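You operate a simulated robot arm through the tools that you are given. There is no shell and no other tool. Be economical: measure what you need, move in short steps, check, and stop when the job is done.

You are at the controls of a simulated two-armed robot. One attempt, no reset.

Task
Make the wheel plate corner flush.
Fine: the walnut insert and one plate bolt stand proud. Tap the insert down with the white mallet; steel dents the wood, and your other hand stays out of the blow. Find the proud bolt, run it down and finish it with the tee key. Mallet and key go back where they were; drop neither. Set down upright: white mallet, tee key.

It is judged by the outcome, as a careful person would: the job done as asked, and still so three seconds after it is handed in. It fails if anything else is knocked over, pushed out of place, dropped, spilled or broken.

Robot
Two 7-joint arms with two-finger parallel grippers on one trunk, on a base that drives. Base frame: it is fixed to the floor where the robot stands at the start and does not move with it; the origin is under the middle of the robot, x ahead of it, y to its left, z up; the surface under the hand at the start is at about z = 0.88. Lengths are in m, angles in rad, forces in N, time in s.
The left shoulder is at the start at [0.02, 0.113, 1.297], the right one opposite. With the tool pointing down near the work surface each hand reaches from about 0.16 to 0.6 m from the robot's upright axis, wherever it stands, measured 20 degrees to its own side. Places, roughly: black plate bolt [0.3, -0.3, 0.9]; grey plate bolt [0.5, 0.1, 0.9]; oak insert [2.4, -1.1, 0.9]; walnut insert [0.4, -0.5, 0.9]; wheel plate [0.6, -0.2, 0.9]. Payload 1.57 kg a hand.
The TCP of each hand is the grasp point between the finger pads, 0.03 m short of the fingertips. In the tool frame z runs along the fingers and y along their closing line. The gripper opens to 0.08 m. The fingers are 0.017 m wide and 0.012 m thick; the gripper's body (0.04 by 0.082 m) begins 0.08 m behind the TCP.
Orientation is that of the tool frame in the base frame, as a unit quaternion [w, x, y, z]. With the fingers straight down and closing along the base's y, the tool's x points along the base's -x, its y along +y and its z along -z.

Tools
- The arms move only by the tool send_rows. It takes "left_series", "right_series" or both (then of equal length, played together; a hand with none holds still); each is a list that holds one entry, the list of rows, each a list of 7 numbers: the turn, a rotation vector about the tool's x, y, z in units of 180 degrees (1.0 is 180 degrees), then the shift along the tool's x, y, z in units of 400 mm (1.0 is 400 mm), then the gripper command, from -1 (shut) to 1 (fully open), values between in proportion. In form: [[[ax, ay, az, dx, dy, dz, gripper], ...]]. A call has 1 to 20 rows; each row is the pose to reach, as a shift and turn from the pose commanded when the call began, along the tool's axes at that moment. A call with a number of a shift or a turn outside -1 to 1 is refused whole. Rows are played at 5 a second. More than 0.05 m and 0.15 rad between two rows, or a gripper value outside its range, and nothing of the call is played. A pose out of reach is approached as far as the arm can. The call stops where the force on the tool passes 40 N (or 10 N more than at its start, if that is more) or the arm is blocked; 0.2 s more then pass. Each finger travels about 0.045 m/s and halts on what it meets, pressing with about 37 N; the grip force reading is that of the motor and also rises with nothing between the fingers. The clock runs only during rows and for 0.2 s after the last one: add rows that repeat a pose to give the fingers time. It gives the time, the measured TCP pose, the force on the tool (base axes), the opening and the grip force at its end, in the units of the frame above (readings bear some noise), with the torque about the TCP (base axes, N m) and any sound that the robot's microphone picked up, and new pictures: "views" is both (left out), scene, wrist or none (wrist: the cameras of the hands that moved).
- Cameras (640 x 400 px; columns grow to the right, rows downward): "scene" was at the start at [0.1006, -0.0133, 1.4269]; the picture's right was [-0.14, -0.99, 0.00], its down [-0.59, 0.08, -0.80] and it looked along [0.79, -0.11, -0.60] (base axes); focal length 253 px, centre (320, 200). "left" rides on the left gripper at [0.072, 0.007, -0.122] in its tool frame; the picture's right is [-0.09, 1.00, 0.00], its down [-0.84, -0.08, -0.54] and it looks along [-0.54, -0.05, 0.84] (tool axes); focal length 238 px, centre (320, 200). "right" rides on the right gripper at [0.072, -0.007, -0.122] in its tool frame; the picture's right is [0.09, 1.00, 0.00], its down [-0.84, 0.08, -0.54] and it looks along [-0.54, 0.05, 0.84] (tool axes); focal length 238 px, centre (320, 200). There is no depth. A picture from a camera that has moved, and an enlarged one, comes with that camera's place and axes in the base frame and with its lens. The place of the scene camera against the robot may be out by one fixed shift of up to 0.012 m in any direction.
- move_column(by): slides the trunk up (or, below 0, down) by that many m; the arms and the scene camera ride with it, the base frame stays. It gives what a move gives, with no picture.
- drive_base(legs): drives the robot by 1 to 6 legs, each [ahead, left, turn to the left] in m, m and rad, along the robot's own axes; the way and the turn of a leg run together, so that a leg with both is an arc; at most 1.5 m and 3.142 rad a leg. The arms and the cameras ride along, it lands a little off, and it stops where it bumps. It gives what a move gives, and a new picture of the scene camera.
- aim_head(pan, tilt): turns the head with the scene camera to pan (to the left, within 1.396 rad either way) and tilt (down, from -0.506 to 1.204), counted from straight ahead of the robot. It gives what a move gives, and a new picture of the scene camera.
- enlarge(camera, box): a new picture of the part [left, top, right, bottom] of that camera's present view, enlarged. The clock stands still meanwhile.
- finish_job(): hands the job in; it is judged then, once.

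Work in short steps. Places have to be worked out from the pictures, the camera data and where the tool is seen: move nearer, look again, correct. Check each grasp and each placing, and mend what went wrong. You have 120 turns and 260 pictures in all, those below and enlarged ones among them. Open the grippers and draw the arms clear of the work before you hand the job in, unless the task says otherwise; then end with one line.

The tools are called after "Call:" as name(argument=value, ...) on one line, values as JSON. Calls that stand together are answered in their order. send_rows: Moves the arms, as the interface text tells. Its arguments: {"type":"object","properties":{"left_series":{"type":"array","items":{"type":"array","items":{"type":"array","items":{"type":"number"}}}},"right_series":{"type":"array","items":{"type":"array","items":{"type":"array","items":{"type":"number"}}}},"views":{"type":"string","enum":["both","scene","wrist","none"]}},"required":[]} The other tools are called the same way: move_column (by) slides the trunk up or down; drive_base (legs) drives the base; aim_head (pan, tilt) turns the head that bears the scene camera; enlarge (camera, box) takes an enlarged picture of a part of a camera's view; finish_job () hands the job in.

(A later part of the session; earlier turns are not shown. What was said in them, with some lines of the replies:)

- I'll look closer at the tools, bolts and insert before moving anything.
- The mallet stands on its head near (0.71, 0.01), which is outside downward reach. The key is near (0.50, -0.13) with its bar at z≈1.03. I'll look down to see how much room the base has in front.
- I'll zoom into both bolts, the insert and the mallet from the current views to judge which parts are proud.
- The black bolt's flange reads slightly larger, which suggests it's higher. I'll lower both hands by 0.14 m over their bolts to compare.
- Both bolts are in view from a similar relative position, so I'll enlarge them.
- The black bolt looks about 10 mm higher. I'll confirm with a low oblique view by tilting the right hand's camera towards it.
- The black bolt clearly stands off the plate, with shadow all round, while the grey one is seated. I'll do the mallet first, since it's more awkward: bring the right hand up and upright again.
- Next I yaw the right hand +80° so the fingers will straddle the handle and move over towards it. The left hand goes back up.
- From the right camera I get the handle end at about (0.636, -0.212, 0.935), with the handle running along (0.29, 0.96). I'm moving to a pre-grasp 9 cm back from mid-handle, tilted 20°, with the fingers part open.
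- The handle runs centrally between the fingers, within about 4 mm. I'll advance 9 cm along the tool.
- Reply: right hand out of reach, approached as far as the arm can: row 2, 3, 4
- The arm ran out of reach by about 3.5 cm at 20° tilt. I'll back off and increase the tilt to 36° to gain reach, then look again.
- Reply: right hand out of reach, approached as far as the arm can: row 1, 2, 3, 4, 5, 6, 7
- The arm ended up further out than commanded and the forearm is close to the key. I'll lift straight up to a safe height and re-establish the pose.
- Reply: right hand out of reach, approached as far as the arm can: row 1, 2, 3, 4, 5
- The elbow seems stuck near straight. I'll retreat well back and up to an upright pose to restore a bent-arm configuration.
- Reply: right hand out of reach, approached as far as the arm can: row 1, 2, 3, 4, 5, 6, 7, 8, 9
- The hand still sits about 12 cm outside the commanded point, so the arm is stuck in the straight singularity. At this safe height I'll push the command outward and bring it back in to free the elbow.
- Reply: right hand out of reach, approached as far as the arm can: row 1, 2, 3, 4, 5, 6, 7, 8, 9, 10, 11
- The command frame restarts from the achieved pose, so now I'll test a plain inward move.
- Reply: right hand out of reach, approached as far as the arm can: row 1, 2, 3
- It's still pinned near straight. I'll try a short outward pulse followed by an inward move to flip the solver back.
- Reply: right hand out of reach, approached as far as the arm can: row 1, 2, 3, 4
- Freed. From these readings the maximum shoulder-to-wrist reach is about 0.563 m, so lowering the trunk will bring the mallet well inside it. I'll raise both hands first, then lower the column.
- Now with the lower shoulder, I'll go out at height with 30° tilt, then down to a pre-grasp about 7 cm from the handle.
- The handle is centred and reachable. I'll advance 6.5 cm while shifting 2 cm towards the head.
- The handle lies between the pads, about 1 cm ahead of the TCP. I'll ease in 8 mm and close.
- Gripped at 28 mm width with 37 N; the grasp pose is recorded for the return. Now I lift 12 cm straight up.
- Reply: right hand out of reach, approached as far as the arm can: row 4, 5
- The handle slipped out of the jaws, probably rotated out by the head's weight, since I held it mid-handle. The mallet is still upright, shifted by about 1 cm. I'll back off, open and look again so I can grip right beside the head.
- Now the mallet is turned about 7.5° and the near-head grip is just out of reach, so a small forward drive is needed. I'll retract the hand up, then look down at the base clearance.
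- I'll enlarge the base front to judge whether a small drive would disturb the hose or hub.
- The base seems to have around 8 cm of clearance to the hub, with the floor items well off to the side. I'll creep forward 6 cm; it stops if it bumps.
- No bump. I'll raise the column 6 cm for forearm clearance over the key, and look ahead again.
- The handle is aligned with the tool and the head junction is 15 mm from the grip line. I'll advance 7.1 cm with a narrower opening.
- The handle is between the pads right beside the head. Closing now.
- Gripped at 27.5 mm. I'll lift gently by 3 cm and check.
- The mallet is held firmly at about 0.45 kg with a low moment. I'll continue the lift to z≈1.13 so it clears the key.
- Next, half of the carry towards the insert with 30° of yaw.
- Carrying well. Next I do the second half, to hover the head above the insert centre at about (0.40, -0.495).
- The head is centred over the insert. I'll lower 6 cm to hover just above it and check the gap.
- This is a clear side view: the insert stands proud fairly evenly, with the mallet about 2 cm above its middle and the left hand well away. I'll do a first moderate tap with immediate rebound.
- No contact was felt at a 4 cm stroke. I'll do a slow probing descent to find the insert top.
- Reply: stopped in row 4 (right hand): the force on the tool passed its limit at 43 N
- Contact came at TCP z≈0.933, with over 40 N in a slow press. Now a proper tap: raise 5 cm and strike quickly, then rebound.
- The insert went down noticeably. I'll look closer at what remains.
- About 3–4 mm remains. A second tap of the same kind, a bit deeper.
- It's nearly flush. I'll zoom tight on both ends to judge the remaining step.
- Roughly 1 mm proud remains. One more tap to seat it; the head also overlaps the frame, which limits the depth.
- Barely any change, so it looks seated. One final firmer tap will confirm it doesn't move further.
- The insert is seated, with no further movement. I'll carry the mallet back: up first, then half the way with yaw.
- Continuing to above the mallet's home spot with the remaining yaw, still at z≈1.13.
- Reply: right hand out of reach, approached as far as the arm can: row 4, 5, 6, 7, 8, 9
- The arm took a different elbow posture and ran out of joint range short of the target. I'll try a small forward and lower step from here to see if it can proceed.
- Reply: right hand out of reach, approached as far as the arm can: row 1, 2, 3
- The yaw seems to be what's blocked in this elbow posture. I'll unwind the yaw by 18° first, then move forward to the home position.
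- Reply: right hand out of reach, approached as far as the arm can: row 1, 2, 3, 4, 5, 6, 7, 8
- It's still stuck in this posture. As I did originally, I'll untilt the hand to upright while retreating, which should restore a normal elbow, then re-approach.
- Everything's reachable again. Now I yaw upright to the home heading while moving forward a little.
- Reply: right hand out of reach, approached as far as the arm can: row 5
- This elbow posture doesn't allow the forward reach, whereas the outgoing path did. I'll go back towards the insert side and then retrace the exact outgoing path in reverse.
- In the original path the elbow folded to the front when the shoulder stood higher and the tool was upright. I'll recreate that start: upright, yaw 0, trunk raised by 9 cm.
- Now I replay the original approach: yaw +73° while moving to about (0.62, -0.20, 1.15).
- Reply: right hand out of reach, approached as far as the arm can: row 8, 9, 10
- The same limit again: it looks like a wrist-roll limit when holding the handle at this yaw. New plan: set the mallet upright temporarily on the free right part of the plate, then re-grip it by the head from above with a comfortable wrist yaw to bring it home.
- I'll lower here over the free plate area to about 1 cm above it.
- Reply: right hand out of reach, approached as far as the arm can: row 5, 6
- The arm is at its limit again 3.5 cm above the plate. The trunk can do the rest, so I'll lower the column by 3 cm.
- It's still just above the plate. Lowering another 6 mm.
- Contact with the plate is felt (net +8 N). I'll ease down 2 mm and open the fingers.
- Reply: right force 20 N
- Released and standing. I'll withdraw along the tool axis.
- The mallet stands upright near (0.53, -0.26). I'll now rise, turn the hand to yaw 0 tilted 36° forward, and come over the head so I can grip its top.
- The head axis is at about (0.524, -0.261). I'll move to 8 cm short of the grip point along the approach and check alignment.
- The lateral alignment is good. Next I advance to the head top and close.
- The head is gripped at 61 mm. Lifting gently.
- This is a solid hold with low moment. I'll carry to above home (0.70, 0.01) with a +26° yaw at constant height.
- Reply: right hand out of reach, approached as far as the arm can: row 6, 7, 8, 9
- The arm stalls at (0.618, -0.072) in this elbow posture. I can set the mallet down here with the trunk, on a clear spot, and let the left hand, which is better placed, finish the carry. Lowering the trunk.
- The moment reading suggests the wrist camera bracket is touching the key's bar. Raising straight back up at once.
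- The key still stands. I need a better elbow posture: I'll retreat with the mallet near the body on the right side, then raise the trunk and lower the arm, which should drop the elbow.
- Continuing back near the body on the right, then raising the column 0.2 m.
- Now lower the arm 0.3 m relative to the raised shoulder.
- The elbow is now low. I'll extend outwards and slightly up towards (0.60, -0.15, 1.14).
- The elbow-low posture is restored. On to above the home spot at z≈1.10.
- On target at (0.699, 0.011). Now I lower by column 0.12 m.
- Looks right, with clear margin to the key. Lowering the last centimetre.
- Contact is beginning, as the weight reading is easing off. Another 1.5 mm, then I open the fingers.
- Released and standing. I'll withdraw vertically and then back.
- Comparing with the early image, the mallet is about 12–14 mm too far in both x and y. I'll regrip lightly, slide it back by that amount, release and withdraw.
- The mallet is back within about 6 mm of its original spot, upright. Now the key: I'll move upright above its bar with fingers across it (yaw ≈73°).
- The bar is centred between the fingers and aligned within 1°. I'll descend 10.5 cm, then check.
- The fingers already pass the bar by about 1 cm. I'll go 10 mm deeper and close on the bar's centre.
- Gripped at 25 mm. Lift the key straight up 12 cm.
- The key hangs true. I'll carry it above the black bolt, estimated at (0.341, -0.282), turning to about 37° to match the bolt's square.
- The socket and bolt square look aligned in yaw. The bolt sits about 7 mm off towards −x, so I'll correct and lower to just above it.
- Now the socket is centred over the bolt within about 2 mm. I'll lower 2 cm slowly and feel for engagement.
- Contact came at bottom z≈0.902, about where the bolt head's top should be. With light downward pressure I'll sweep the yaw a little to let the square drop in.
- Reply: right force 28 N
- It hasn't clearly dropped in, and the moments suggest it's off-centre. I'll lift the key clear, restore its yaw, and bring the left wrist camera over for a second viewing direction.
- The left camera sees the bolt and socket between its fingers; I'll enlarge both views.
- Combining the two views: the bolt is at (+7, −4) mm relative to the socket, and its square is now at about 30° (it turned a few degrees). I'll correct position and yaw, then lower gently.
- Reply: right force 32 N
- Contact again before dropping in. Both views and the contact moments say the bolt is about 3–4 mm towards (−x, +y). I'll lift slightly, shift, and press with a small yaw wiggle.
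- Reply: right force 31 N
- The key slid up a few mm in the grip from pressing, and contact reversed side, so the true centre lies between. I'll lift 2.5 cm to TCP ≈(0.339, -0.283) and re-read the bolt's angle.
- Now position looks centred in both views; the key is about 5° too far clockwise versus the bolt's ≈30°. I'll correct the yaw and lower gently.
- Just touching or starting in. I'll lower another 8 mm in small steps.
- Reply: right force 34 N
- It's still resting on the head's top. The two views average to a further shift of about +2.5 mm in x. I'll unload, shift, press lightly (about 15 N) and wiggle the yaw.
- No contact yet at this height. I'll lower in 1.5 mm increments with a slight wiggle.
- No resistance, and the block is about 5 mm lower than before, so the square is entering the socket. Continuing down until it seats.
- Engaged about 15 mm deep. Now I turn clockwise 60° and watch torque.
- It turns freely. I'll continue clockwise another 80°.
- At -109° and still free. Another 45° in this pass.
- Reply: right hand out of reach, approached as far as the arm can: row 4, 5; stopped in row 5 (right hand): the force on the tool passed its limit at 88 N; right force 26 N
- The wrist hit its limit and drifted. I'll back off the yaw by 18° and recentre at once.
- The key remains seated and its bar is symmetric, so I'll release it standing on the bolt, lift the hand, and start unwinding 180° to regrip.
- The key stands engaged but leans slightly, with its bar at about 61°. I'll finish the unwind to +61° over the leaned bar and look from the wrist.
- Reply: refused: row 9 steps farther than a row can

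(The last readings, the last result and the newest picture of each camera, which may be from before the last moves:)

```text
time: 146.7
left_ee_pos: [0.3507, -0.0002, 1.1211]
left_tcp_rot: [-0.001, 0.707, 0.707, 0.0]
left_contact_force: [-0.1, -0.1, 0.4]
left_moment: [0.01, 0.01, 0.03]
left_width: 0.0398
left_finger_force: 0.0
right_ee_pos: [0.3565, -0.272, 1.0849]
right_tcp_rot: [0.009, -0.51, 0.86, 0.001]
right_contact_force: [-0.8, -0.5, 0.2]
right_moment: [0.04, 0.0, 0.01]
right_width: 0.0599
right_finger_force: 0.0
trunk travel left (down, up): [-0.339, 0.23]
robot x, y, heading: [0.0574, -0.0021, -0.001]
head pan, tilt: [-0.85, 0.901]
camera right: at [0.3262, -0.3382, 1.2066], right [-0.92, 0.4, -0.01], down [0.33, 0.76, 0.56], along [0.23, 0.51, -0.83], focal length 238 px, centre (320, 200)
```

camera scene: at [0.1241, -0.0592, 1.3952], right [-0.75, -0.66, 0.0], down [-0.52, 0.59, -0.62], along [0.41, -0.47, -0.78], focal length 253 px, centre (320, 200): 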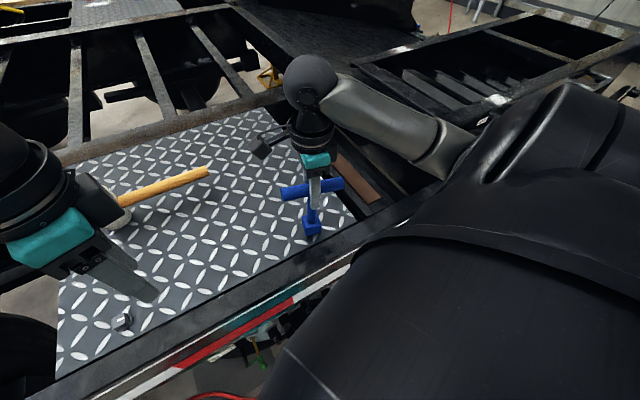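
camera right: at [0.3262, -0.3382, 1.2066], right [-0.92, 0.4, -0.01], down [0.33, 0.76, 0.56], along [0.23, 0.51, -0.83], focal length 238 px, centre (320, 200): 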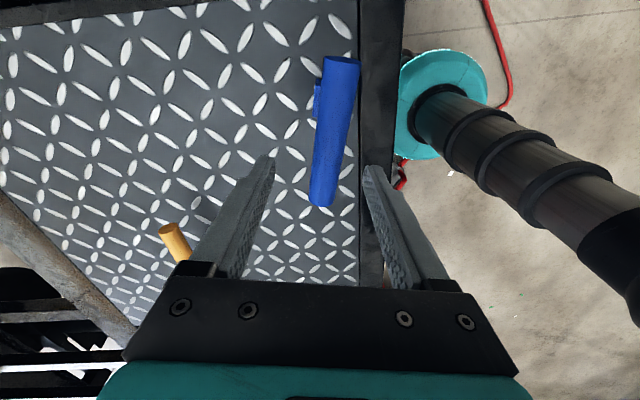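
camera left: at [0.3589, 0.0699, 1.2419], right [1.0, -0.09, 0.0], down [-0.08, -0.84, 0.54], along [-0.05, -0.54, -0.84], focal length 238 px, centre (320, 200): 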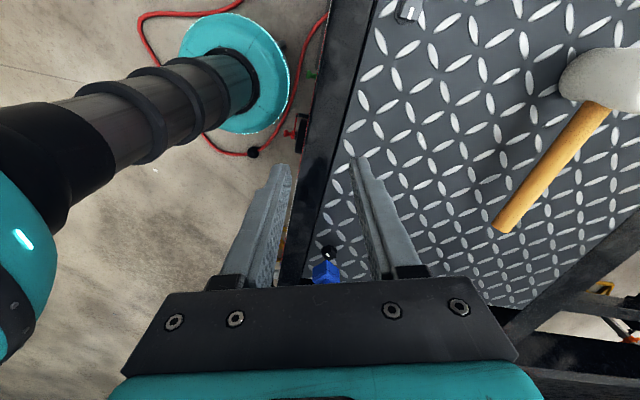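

The bar centre is offset by (+11, +6) mm in tool axes and well aligned. I'll shift, lower 5 cm and close.

Call:
send_rows(right_series=[[[0, 0, 0, 0.027, 0.016, 0.04, 0.5], [0, 0, 0, 0.027, 0.016, 0.09, 0.5], [0, 0, 0, 0.027, 0.016, 0.135, 0.5], [0, 0, 0, 0.027, 0.016, 0.135, 0.1], [0, 0, 0, 0.027, 0.016, 0.135, -0.5], [0, 0, 0, 0.027, 0.016, 0.135, -1], [0, 0, 0, 0.027, 0.016, 0.135, -1]]], views="none")

Call:
enlarge(camera="scene", box=[280, 165, 344, 245])

Call:
enlarge(camera="left", box=[280, 226, 376, 288])

```text
time: 148.3
left_ee_pos: [0.351, 0.0008, 1.1218]
left_tcp_rot: [0.001, 0.707, 0.707, 0.0]
left_contact_force: [0.2, -0.5, 0.1]
left_moment: [0.0, -0.01, -0.04]
left_width: 0.0401
left_finger_force: 0.1
right_ee_pos: [0.3461, -0.2757, 1.0322]
right_tcp_rot: [0.01, -0.509, 0.861, 0.001]
right_contact_force: [-0.4, -0.1, 0.5]
right_moment: [0.0, 0.04, 0.04]
right_width: 0.0254
right_finger_force: 28.8
trunk travel left (down, up): [-0.339, 0.23]
robot x, y, heading: [0.0604, 0.0006, 0.001]
head pan, tilt: [-0.85, 0.901]
```

```text
5.00 times, centred on (312, 205) of scene
camera zoom: at [0.1242, -0.0582, 1.3953], right [-0.75, -0.66, 0.0], down [-0.52, 0.59, -0.62], along [0.41, -0.47, -0.78], focal length 1267 px, centre (360, 175)
```

zoom: 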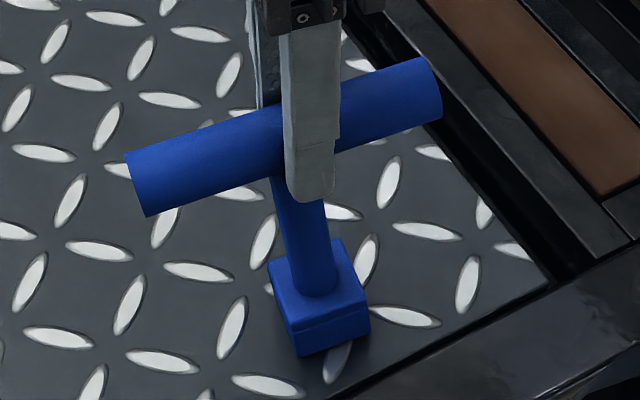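

```text
6.45 times, centred on (328, 257) of left
camera zoom: at [0.3587, 0.0707, 1.2421], right [1.0, -0.09, 0.0], down [-0.08, -0.84, 0.54], along [-0.05, -0.54, -0.84], focal length 1538 px, centre (268, -168)
```

zoom: 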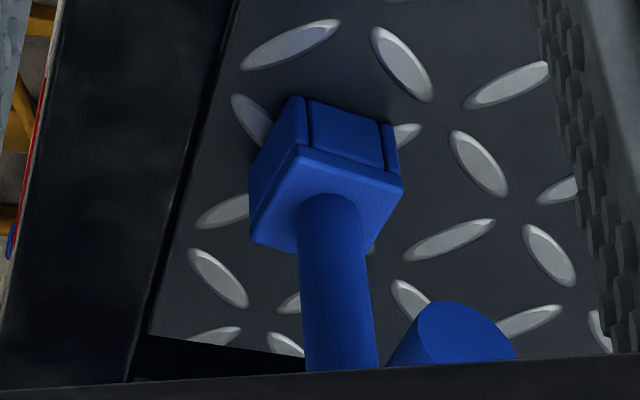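

Gripped again. I'll straighten the key over the bolt axis and turn clockwise 150° in one pass.

Call:
send_rows(right_series=[[[0, 0, 0, 0.013, 0.001, 0.002, -1], [0, 0, 0, 0.024, 0.002, 0.004, -1], [0, 0, 0.046, 0.024, 0.002, 0.005, -1], [0, 0, 0.092, 0.024, 0.002, 0.005, -1], [0, 0, 0.138, 0.024, 0.002, 0.005, -1], [0, 0, 0.184, 0.024, 0.002, 0.005, -1], [0, 0, 0.23, 0.024, 0.002, 0.005, -1], [0, 0, 0.276, 0.024, 0.002, 0.005, -1], [0, 0, 0.322, 0.024, 0.002, 0.005, -1], [0, 0, 0.368, 0.024, 0.002, 0.005, -1], [0, 0, 0.414, 0.024, 0.002, 0.005, -1], [0, 0, 0.46, 0.024, 0.002, 0.005, -1], [0, 0, 0.506, 0.024, 0.002, 0.005, -1], [0, 0, 0.552, 0.024, 0.002, 0.005, -1], [0, 0, 0.598, 0.024, 0.002, 0.005, -1], [0, 0, 0.644, 0.024, 0.002, 0.005, -1], [0, 0, 0.69, 0.024, 0.002, 0.005, -1], [0, 0, 0.736, 0.024, 0.002, 0.005, -1], [0, 0, 0.782, 0.024, 0.002, 0.005, -1], [0, 0, 0.828, 0.024, 0.002, 0.005, -1]]], views="none")

Call:
enlarge(camera="scene", box=[280, 165, 344, 245])

Call:
enlarge(camera="left", box=[280, 226, 376, 288])

```text
time: 152.5
left_ee_pos: [0.3525, 0.0008, 1.1206]
left_tcp_rot: [0.001, 0.707, 0.707, 0.0]
left_contact_force: [-0.4, 0.0, -0.3]
left_moment: [0.03, -0.03, 0.0]
left_width: 0.0397
left_finger_force: 0.1
right_ee_pos: [0.3408, -0.2828, 1.0286]
right_tcp_rot: [0.001, 0.682, 0.731, 0.009]
right_contact_force: [2.2, 9.6, -6.9]
right_moment: [-0.03, -0.08, 7.0]
right_width: 0.0569
right_finger_force: 37.0
trunk travel left (down, up): [-0.339, 0.23]
robot x, y, heading: [0.0597, -0.0005, -0.001]
head pan, tilt: [-0.85, 0.901]
```

```text
5.00 times, centred on (312, 205) of scene
camera zoom: at [0.1251, -0.057, 1.3952], right [-0.75, -0.66, 0.0], down [-0.52, 0.59, -0.62], along [0.41, -0.47, -0.78], focal length 1267 px, centre (360, 175)
```

zoom: 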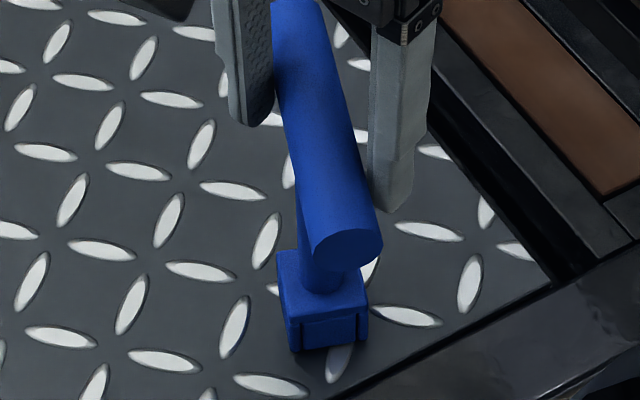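

```text
6.45 times, centred on (328, 257) of left
camera zoom: at [0.3594, 0.0718, 1.2418], right [1.0, -0.09, 0.0], down [-0.08, -0.84, 0.54], along [-0.05, -0.54, -0.84], focal length 1538 px, centre (268, -168)
```

zoom: 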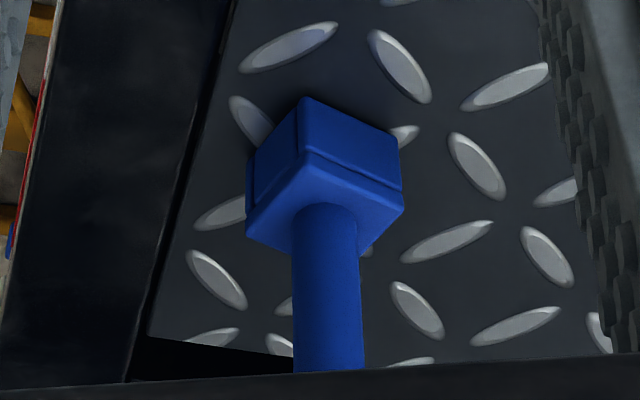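

Torque rose to 7 N·m and the bar slipped in the fingers, so the bolt is down and tight. I'll open, rotate the hand back about 47° to realign with the bar, and regrip.

Call:
send_rows(right_series=[[[0, 0, -0.03, 0, 0, 0, 0.6], [0, 0, -0.07, 0, 0, 0, 1], [0, 0, -0.11, 0, 0, 0, 1], [0, 0, -0.155, 0, 0, 0, 1], [0, 0, -0.2, 0, 0, 0, 1], [0, 0, -0.245, 0, 0, 0, 1], [0, 0, -0.265, 0, 0, 0, 1]]], views="wrist")

Call:
enlarge(camera="scene", box=[280, 165, 344, 245])

```text
time: 154.1
left_ee_pos: [0.351, -0.0004, 1.1223]
left_tcp_rot: [0.0, 0.707, 0.707, 0.0]
left_contact_force: [-0.5, 0.3, -0.3]
left_moment: [0.01, 0.02, 0.0]
left_width: 0.0402
left_finger_force: 0.0
right_ee_pos: [0.3412, -0.2849, 1.0302]
right_tcp_rot: [0.004, 0.342, 0.94, 0.008]
right_contact_force: [0.0, -0.5, 0.9]
right_moment: [-0.01, 0.05, 0.01]
right_width: 0.0799
right_finger_force: 0.0
trunk travel left (down, up): [-0.339, 0.23]
robot x, y, heading: [0.0605, -0.0038, 0.002]
head pan, tilt: [-0.85, 0.901]
camera right: at [0.2802, -0.2446, 1.1513], right [0.57, 0.82, 0.02], down [0.68, -0.49, 0.55], along [0.46, -0.3, -0.84], focal length 238 px, centre (320, 200)
```

right: 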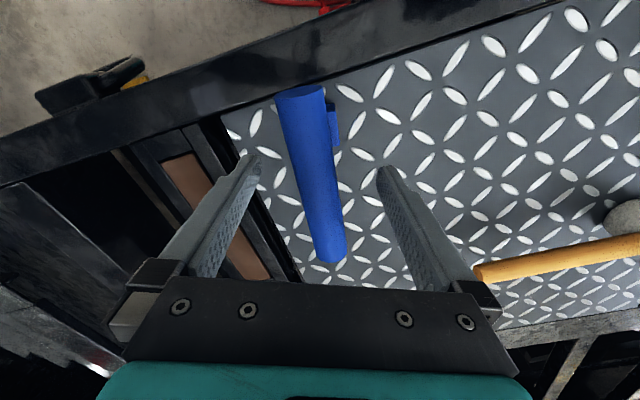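

```text
5.00 times, centred on (312, 205) of scene
camera zoom: at [0.1242, -0.0581, 1.3953], right [-0.75, -0.66, 0.0], down [-0.52, 0.59, -0.62], along [0.41, -0.47, -0.78], focal length 1267 px, centre (360, 175)
```

zoom: 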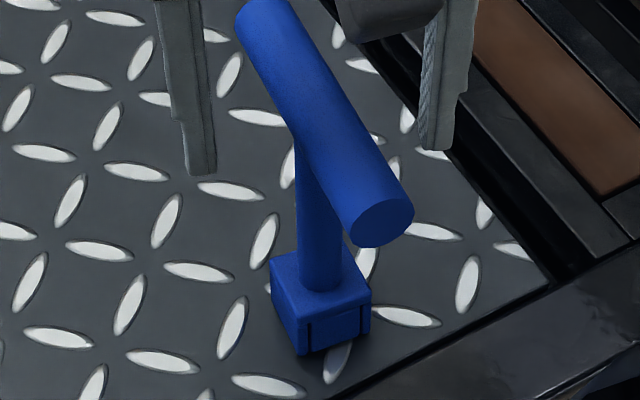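

The bar is at about -26°. I'll align, close, and give a final snug turn to check it's tight.

Call:
send_rows(right_series=[[[0, 0, -0.04, 0, -0.003, 0, 1], [0, 0, -0.079, 0, -0.005, 0, 1], [0, 0, -0.079, 0, -0.005, 0, 0.4], [0, 0, -0.079, 0, -0.005, 0, -0.4], [0, 0, -0.079, 0, -0.005, 0, -1], [0, 0, -0.079, 0, -0.005, 0, -1], [0, 0, -0.06, 0, -0.005, 0, -1], [0, 0, -0.045, 0, -0.005, 0, -1], [0, 0, -0.045, 0, -0.005, 0, -1]]], views="none")

Call:
enlarge(camera="scene", box=[280, 165, 344, 245])

```text
time: 156.1
left_ee_pos: [0.3511, 0.0009, 1.1213]
left_tcp_rot: [0.0, 0.707, 0.707, -0.001]
left_contact_force: [0.2, 0.6, 0.3]
left_moment: [-0.02, 0.01, 0.03]
left_width: 0.04
left_finger_force: 0.0
right_ee_pos: [0.3399, -0.287, 1.0297]
right_tcp_rot: [0.006, 0.276, 0.961, 0.008]
right_contact_force: [-0.3, 1.8, 1.8]
right_moment: [-0.14, -0.21, 0.83]
right_width: 0.0266
right_finger_force: 36.6
trunk travel left (down, up): [-0.339, 0.23]
robot x, y, heading: [0.0589, -0.001, -0.006]
head pan, tilt: [-0.85, 0.901]
```

```text
5.00 times, centred on (312, 205) of scene
camera zoom: at [0.124, -0.0577, 1.3954], right [-0.75, -0.66, 0.0], down [-0.52, 0.59, -0.62], along [0.41, -0.47, -0.78], focal length 1267 px, centre (360, 175)
```

zoom: 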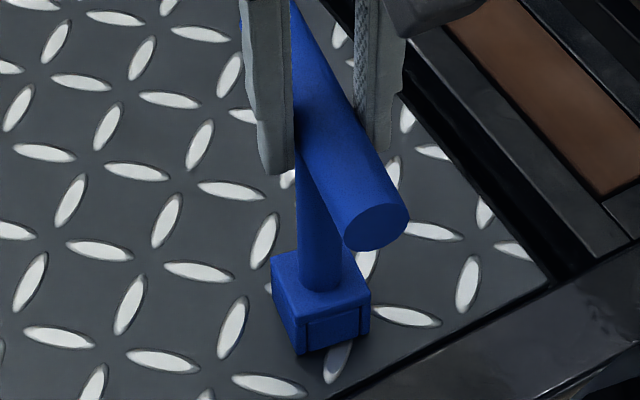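

It resists firmly. I'll relieve the torsion and lift the key straight off the bolt.

Call:
send_rows(right_series=[[[0, 0, -0.034, 0, 0, 0, -1], [0, 0, -0.034, 0, 0, -0.015, -1], [0, 0, -0.034, 0, 0, -0.035, -1], [0, 0, -0.034, 0, 0, -0.06, -1], [0, 0, -0.034, 0, 0, -0.1, -1], [0, 0, -0.034, 0, 0, -0.16, -1], [0, 0, -0.034, 0, 0, -0.22, -1]]], views="scene")

Call:
enlarge(camera="left", box=[296, 236, 360, 288])

Call:
enlarge(camera="scene", box=[280, 165, 344, 245])

```text
time: 157.7
left_ee_pos: [0.3519, -0.0001, 1.1204]
left_tcp_rot: [-0.001, 0.707, 0.707, 0.0]
left_contact_force: [-0.7, 0.7, -0.6]
left_moment: [-0.02, -0.01, 0.01]
left_width: 0.0401
left_finger_force: 0.0
right_ee_pos: [0.3394, -0.2876, 1.1178]
right_tcp_rot: [0.006, 0.225, 0.974, 0.008]
right_contact_force: [0.9, -0.3, -2.8]
right_moment: [-0.04, 0.0, -0.03]
right_width: 0.0256
right_finger_force: 36.6
trunk travel left (down, up): [-0.339, 0.23]
robot x, y, heading: [0.0591, 0.0003, -0.001]
head pan, tilt: [-0.85, 0.901]
camera scene: at [0.1244, -0.0581, 1.3953], right [-0.75, -0.66, 0.0], down [-0.52, 0.59, -0.62], along [0.41, -0.47, -0.78], focal length 253 px, centre (320, 200)
```

scene: 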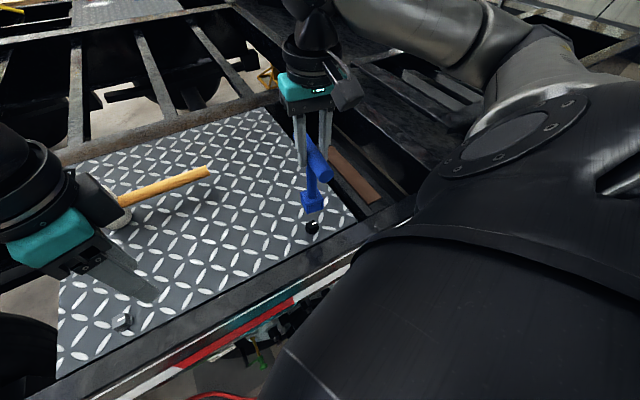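

```text
7.69 times, centred on (328, 262) of left
camera zoom: at [0.3589, 0.0707, 1.242], right [1.0, -0.09, 0.0], down [-0.08, -0.84, 0.54], along [-0.05, -0.54, -0.84], focal length 1834 px, centre (258, -277)
```

zoom: 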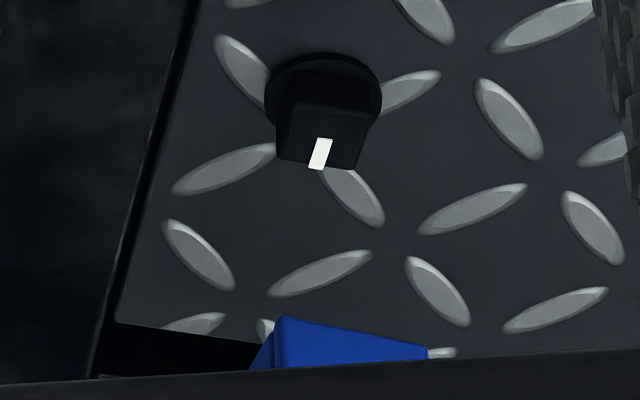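

```text
5.00 times, centred on (312, 205) of scene
camera zoom: at [0.1244, -0.0581, 1.3953], right [-0.75, -0.66, 0.0], down [-0.52, 0.59, -0.62], along [0.41, -0.47, -0.78], focal length 1267 px, centre (360, 175)
```

zoom: 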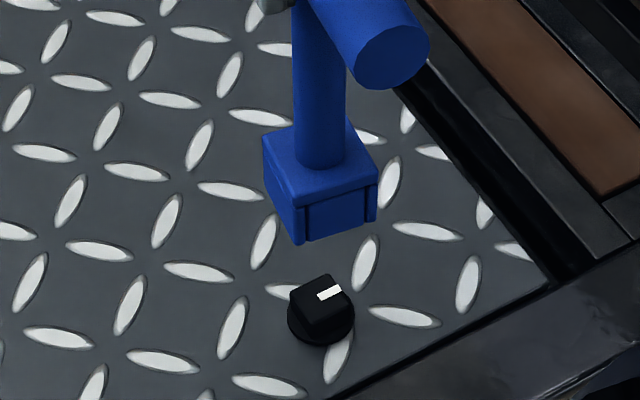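

The bolt's flange now sits on the plate, about 6 mm lower with its shadow gone, and the mark shows it turned. Now I return the key: carry it home with +99° yaw while the left hand retreats.

Call:
send_rows(right_series=[[[0, 0, -0.0458, -0.005, 0.02, -0.04, -1], [0, 0, -0.0917, -0.015, 0.05, -0.08, -1], [0, 0, -0.1375, -0.03, 0.09, -0.105, -1], [0, 0, -0.1833, -0.045, 0.13, -0.105, -1], [0, 0, -0.2292, -0.062, 0.18, -0.105, -1], [0, 0, -0.275, -0.08, 0.23, -0.105, -1], [0, 0, -0.3208, -0.1, 0.28, -0.105, -1], [0, 0, -0.3667, -0.12, 0.33, -0.105, -1], [0, 0, -0.4125, -0.14, 0.38, -0.105, -1], [0, 0, -0.4583, -0.16, 0.43, -0.105, -1], [0, 0, -0.5042, -0.178, 0.475, -0.105, -1], [0, 0, -0.55, -0.1965, 0.521, -0.105, -1]]], left_series=[[[0, 0, -0.042, 0.005, 0.02, -0.06, 0], [0, 0, -0.083, 0.01, 0.04, -0.12, 0], [0, 0, -0.125, 0.04, 0.06, -0.18, 0], [0, 0, -0.167, 0.08, 0.08, -0.23, 0], [0, 0, -0.208, 0.12, 0.095, -0.27, 0], [0, 0, -0.25, 0.16, 0.11, -0.31, 0], [0, 0, -0.292, 0.2, 0.12, -0.35, 0], [0, 0, -0.333, 0.25, 0.13, -0.4, 0], [0, 0, -0.375, 0.31, 0.14, -0.44, 0], [0, 0, -0.417, 0.37, 0.15, -0.47, 0], [0, 0, -0.458, 0.42, 0.16, -0.49, 0], [0, 0, -0.5, 0.475, 0.1675, -0.5, 0]]], views="none")

Call:
aim_head(pan=-0.2, tilt=0.75)

```text
time: 160.3
left_ee_pos: [0.419, 0.1914, 1.3217]
left_tcp_rot: [0.0, -0.002, 1.0, -0.001]
left_contact_force: [0.6, 0.0, -0.2]
left_moment: [-0.03, -0.03, 0.01]
left_width: 0.0402
left_finger_force: 0.0
right_ee_pos: [0.5, -0.133, 1.1636]
right_tcp_rot: [0.009, -0.596, 0.803, 0.0]
right_contact_force: [-0.3, -0.3, -4.2]
right_moment: [-0.03, -0.01, 0.0]
right_width: 0.0249
right_finger_force: 37.1
trunk travel left (down, up): [-0.339, 0.23]
robot x, y, heading: [0.0576, 0.0012, 0.002]
head pan, tilt: [-0.85, 0.901]
```

```text
time: 161.4
left_ee_pos: [0.4173, 0.189, 1.3207]
left_tcp_rot: [0.0, 0.0, 1.0, 0.0]
left_contact_force: [-0.2, -0.1, -0.1]
left_moment: [-0.01, 0.02, -0.03]
left_width: 0.0401
left_finger_force: 0.0
right_ee_pos: [0.5011, -0.136, 1.1639]
right_tcp_rot: [0.01, -0.595, 0.804, 0.0]
right_contact_force: [-0.1, 0.2, -3.4]
right_moment: [-0.03, -0.01, 0.01]
right_width: 0.0251
right_finger_force: 36.5
trunk travel left (down, up): [-0.339, 0.23]
robot x, y, heading: [0.0599, -0.0025, -0.001]
head pan, tilt: [-0.201, 0.75]
camera scene: at [0.1558, -0.0181, 1.4072], right [-0.2, -0.98, 0.0], down [-0.67, 0.14, -0.73], along [0.72, -0.15, -0.68], focal length 253 px, centre (320, 200)
```

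scene: 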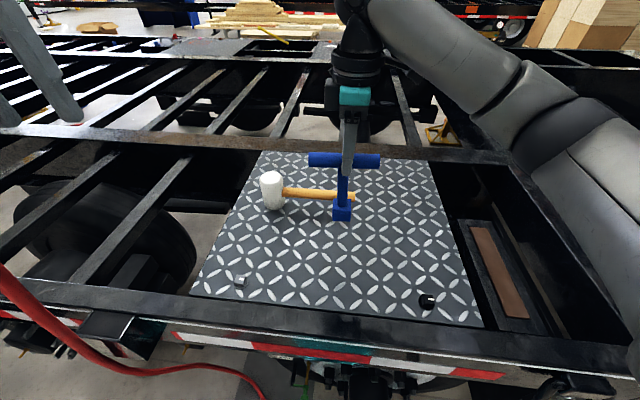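

Above home. I'll lower 11 cm, then feel for the plate.

Call:
send_rows(right_series=[[[0, 0, 0, 0, 0, 0.09, -1], [0, 0, 0, 0, 0, 0.18, -1], [0, 0, 0, 0, 0, 0.25, -1], [0, 0, 0, 0, 0, 0.28, -1]]], views="none")

Call:
enlarge(camera="scene", box=[270, 140, 430, 280])

```text
time: 162.4
left_ee_pos: [0.4176, 0.1884, 1.3209]
left_tcp_rot: [0.0, 0.0, 1.0, -0.001]
left_contact_force: [-1.4, 0.3, -0.7]
left_moment: [-0.03, 0.03, 0.01]
left_width: 0.0401
left_finger_force: 0.2
right_ee_pos: [0.5025, -0.1355, 1.0524]
right_tcp_rot: [0.01, -0.594, 0.804, 0.0]
right_contact_force: [-0.6, 0.6, -3.1]
right_moment: [0.02, 0.0, 0.0]
right_width: 0.0252
right_finger_force: 37.4
trunk travel left (down, up): [-0.339, 0.23]
robot x, y, heading: [0.0589, 0.0009, 0.001]
head pan, tilt: [-0.201, 0.75]
```

```text
2.86 times, centred on (350, 210) of scene
camera zoom: at [0.1558, -0.0179, 1.4072], right [-0.2, -0.98, 0.0], down [-0.67, 0.14, -0.73], along [0.72, -0.15, -0.68], focal length 724 px, centre (234, 171)
```

zoom: 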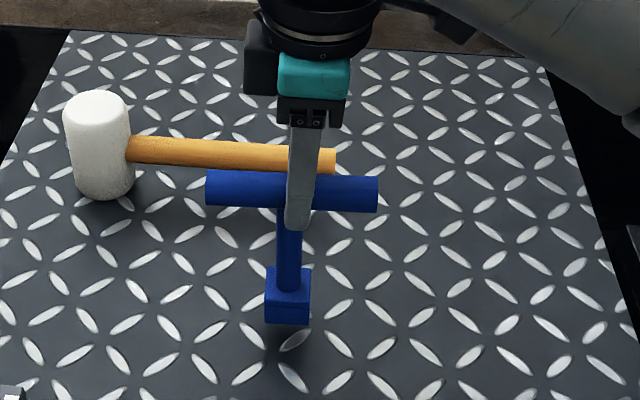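

The key would land about 7 mm too far right of its original spot, so I'll correct +7 mm in y and lower to contact in small steps.

Call:
send_rows(right_series=[[[0, 0, 0, -0.015, 0.01, 0, -1], [0, 0, 0, -0.015, 0.01, 0.02, -1], [0, 0, 0, -0.015, 0.01, 0.032, -1], [0, 0, 0, -0.015, 0.01, 0.04, -1]]], views="none")

Call:
enlarge(camera="scene", box=[270, 140, 430, 280])

```text
time: 163.4
left_ee_pos: [0.4187, 0.1893, 1.3202]
left_tcp_rot: [0.001, 0.0, 1.0, 0.0]
left_contact_force: [0.1, 0.3, 0.1]
left_moment: [0.01, 0.01, 0.03]
left_width: 0.0403
left_finger_force: 0.1
right_ee_pos: [0.5003, -0.1284, 1.0356]
right_tcp_rot: [0.01, -0.595, 0.804, 0.0]
right_contact_force: [-0.1, 0.2, -3.2]
right_moment: [0.01, 0.01, 0.01]
right_width: 0.0254
right_finger_force: 36.7
trunk travel left (down, up): [-0.339, 0.23]
robot x, y, heading: [0.06, -0.0002, 0.0]
head pan, tilt: [-0.201, 0.75]
```

```text
2.86 times, centred on (350, 210) of scene
camera zoom: at [0.1558, -0.018, 1.4072], right [-0.2, -0.98, 0.0], down [-0.67, 0.14, -0.73], along [0.72, -0.15, -0.68], focal length 724 px, centre (234, 171)
```

zoom: 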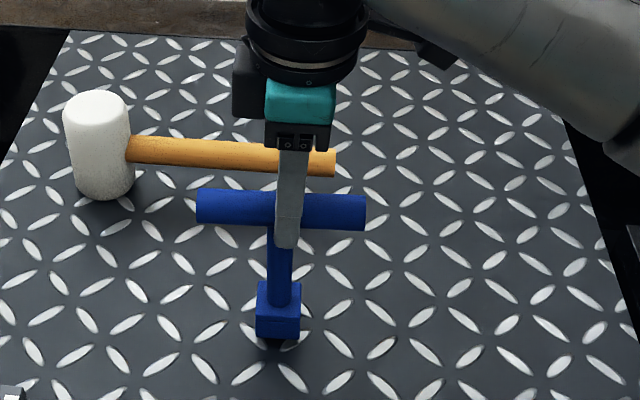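

It's almost down and matches its earlier image position. Final millimetres.

Call:
send_rows(right_series=[[[0, 0, 0, 0, 0, 0.004, -1], [0, 0, 0, 0, 0, 0.008, -1], [0, 0, 0, 0, 0, 0.011, -1]]], views="none")

```text
time: 164.2
left_ee_pos: [0.419, 0.1881, 1.32]
left_tcp_rot: [0.0, 0.001, 1.0, 0.001]
left_contact_force: [0.8, -0.4, 0.3]
left_moment: [-0.02, -0.02, -0.02]
left_width: 0.0396
left_finger_force: 0.1
right_ee_pos: [0.4999, -0.1276, 1.0316]
right_tcp_rot: [0.01, -0.595, 0.804, 0.0]
right_contact_force: [0.0, 0.2, -3.1]
right_moment: [-0.02, -0.03, -0.03]
right_width: 0.0252
right_finger_force: 37.3
trunk travel left (down, up): [-0.339, 0.23]
robot x, y, heading: [0.0625, -0.0004, 0.001]
head pan, tilt: [-0.201, 0.75]
```

Call:
send_rows(right_series=[[[0, 0, 0, 0, 0, 0.004, -1], [0, 0, 0, 0, 0, 0.007, -1], [0, 0, 0, 0, 0, 0.01, -1]]], views="none")

Call:
enlarge(camera="scene", box=[300, 200, 380, 270])

```text
time: 165.0
left_ee_pos: [0.4178, 0.1891, 1.3216]
left_tcp_rot: [0.0, 0.0, 1.0, 0.001]
left_contact_force: [0.3, 0.4, 0.0]
left_moment: [-0.01, 0.04, 0.01]
left_width: 0.0399
left_finger_force: 0.0
right_ee_pos: [0.4992, -0.1267, 1.0298]
right_tcp_rot: [0.01, -0.595, 0.804, 0.0]
right_contact_force: [-2.9, -1.3, 8.9]
right_moment: [-0.1, 0.06, -0.02]
right_width: 0.0254
right_finger_force: 36.8
trunk travel left (down, up): [-0.339, 0.23]
robot x, y, heading: [0.0598, 0.003, -0.001]
head pan, tilt: [-0.201, 0.75]
```

```text
5.71 times, centred on (340, 235) of scene
camera zoom: at [0.1547, -0.018, 1.4074], right [-0.2, -0.98, 0.0], down [-0.67, 0.14, -0.73], along [0.72, -0.15, -0.68], focal length 1448 px, centre (206, 0)
```

zoom: 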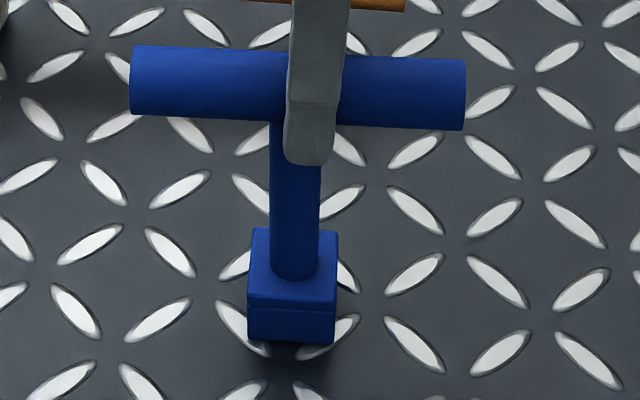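

The key is resting on the plate (about +12 N net). I'll open the fingers and rise straight up.

Call:
send_rows(right_series=[[[0, 0, 0, 0, 0, 0, -0.3], [0, 0, 0, 0, 0, 0, 0.0], [0, 0, 0, 0, 0, 0, 0.3], [0, 0, 0, 0, 0, 0, 0.5], [0, 0, 0, 0, 0, -0.04, 0.5], [0, 0, 0, 0, 0, -0.1, 0.5], [0, 0, 0, 0, 0, -0.2, 0.5], [0, 0, 0, 0, 0, -0.3, 0.5], [0, 0, 0, 0, 0, -0.4, 0.5]]], views="both")

```text
time: 167.0
left_ee_pos: [0.4192, 0.1893, 1.3214]
left_tcp_rot: [0.0, 0.0, 1.0, 0.0]
left_contact_force: [0.1, -0.1, -1.0]
left_moment: [0.02, 0.01, 0.02]
left_width: 0.0402
left_finger_force: 0.1
right_ee_pos: [0.4972, -0.1284, 1.1871]
right_tcp_rot: [0.009, -0.595, 0.803, -0.001]
right_contact_force: [0.0, 0.5, -0.2]
right_moment: [-0.01, 0.03, 0.0]
right_width: 0.06
right_finger_force: 0.1
trunk travel left (down, up): [-0.339, 0.23]
robot x, y, heading: [0.0592, -0.0002, -0.0]
head pan, tilt: [-0.201, 0.75]
camera scene: at [0.1553, -0.0176, 1.4073], right [-0.2, -0.98, 0.0], down [-0.67, 0.14, -0.73], along [0.72, -0.15, -0.68], focal length 253 px, centre (320, 200)
camera right: at [0.4808, -0.1992, 1.3079], right [-0.98, 0.2, -0.01], down [0.16, 0.82, 0.55], along [0.12, 0.54, -0.83], focal length 238 px, centre (320, 200)
```

scene: 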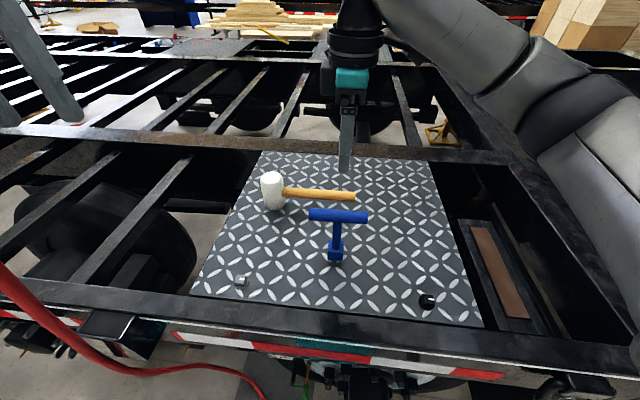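
right: 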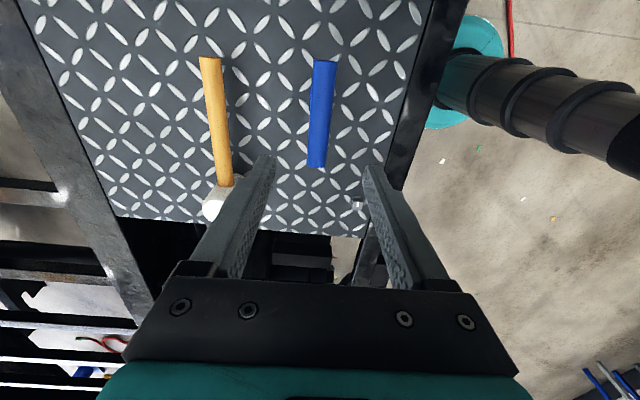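

The key stands upright at home. I'll draw the right arm back clear, open both grippers, and check the bolt and insert a last time.

Call:
send_rows(right_series=[[[0, 0, 0, 0.0, 0.0, -0.06, 0.7], [0, 0, 0, 0.09, 0.05, -0.1, 1], [0, 0, 0, 0.18, 0.1, -0.125, 1], [0, 0, 0, 0.28, 0.15, -0.125, 1], [0, 0, 0, 0.374, 0.2, -0.125, 1]]], left_series=[[[0, 0, 0, 0, 0, 0, 0.5], [0, 0, 0, 0, 0, 0, 1], [0, 0, 0, 0, 0, 0, 1], [0, 0, 0, 0, 0, 0, 1], [0, 0, 0, 0, 0, 0, 1]]], views="scene")

Call:
enlarge(camera="scene", box=[400, 210, 560, 330])

Call:
enlarge(camera="scene", box=[220, 150, 380, 300])

```text
time: 168.2
left_ee_pos: [0.4184, 0.189, 1.3214]
left_tcp_rot: [0.0, 0.001, 1.0, 0.0]
left_contact_force: [-0.4, -0.2, 1.2]
left_moment: [0.05, -0.02, 0.02]
left_width: 0.08
left_finger_force: 0.1
right_ee_pos: [0.3729, -0.2496, 1.2344]
right_tcp_rot: [0.01, -0.596, 0.803, 0.001]
right_contact_force: [-0.2, -0.1, -0.1]
right_moment: [-0.02, 0.0, 0.0]
right_width: 0.08
right_finger_force: 0.0
trunk travel left (down, up): [-0.339, 0.23]
robot x, y, heading: [0.0581, -0.0038, -0.0]
head pan, tilt: [-0.201, 0.75]
camera scene: at [0.1547, -0.0184, 1.4073], right [-0.2, -0.98, 0.0], down [-0.67, 0.14, -0.73], along [0.72, -0.15, -0.68], focal length 253 px, centre (320, 200)
```

scene: 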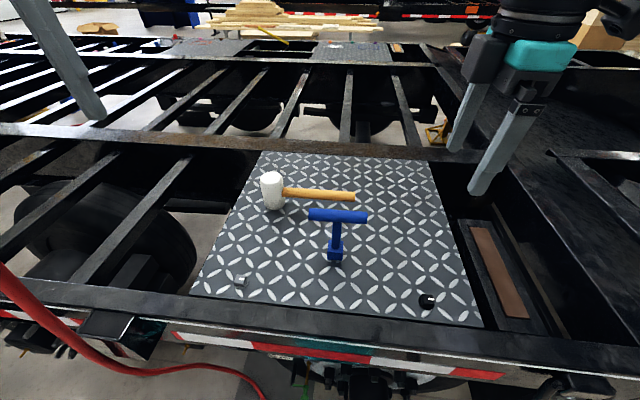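

```text
3.33 times, centred on (480, 270) of scene
camera zoom: at [0.1547, -0.0184, 1.4073], right [-0.2, -0.98, 0.0], down [-0.67, 0.14, -0.73], along [0.72, -0.15, -0.68], focal length 845 px, centre (-213, -33)
```

zoom: 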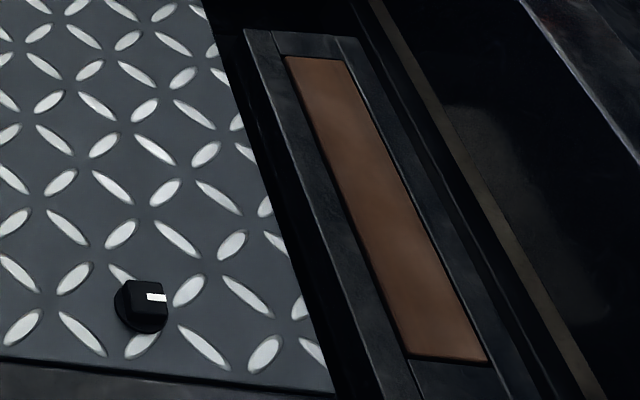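

```text
2.67 times, centred on (300, 225) of scene
camera zoom: at [0.1547, -0.0184, 1.4073], right [-0.2, -0.98, 0.0], down [-0.67, 0.14, -0.73], along [0.72, -0.15, -0.68], focal length 676 px, centre (373, 133)
```

zoom: 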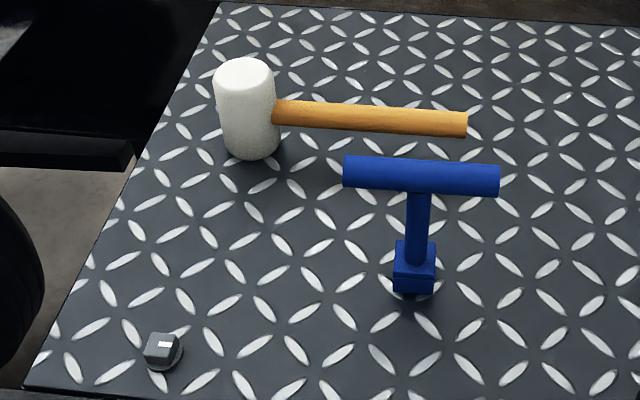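

The insert is flush in its frame, the black bolt is seated and tight, and the mallet and key stand upright at their places. Both arms are clear with grippers open, so I'm handing in.

Call:
finish_job()

```text
The job is handed in.
```

I handed the job in with the walnut insert flush and the black plate bolt run down and tightened with the tee key. The mallet and key are back upright within about 1 cm of their original spots; the mallet's handle slipped out of the grip once early on, and it stayed standing.
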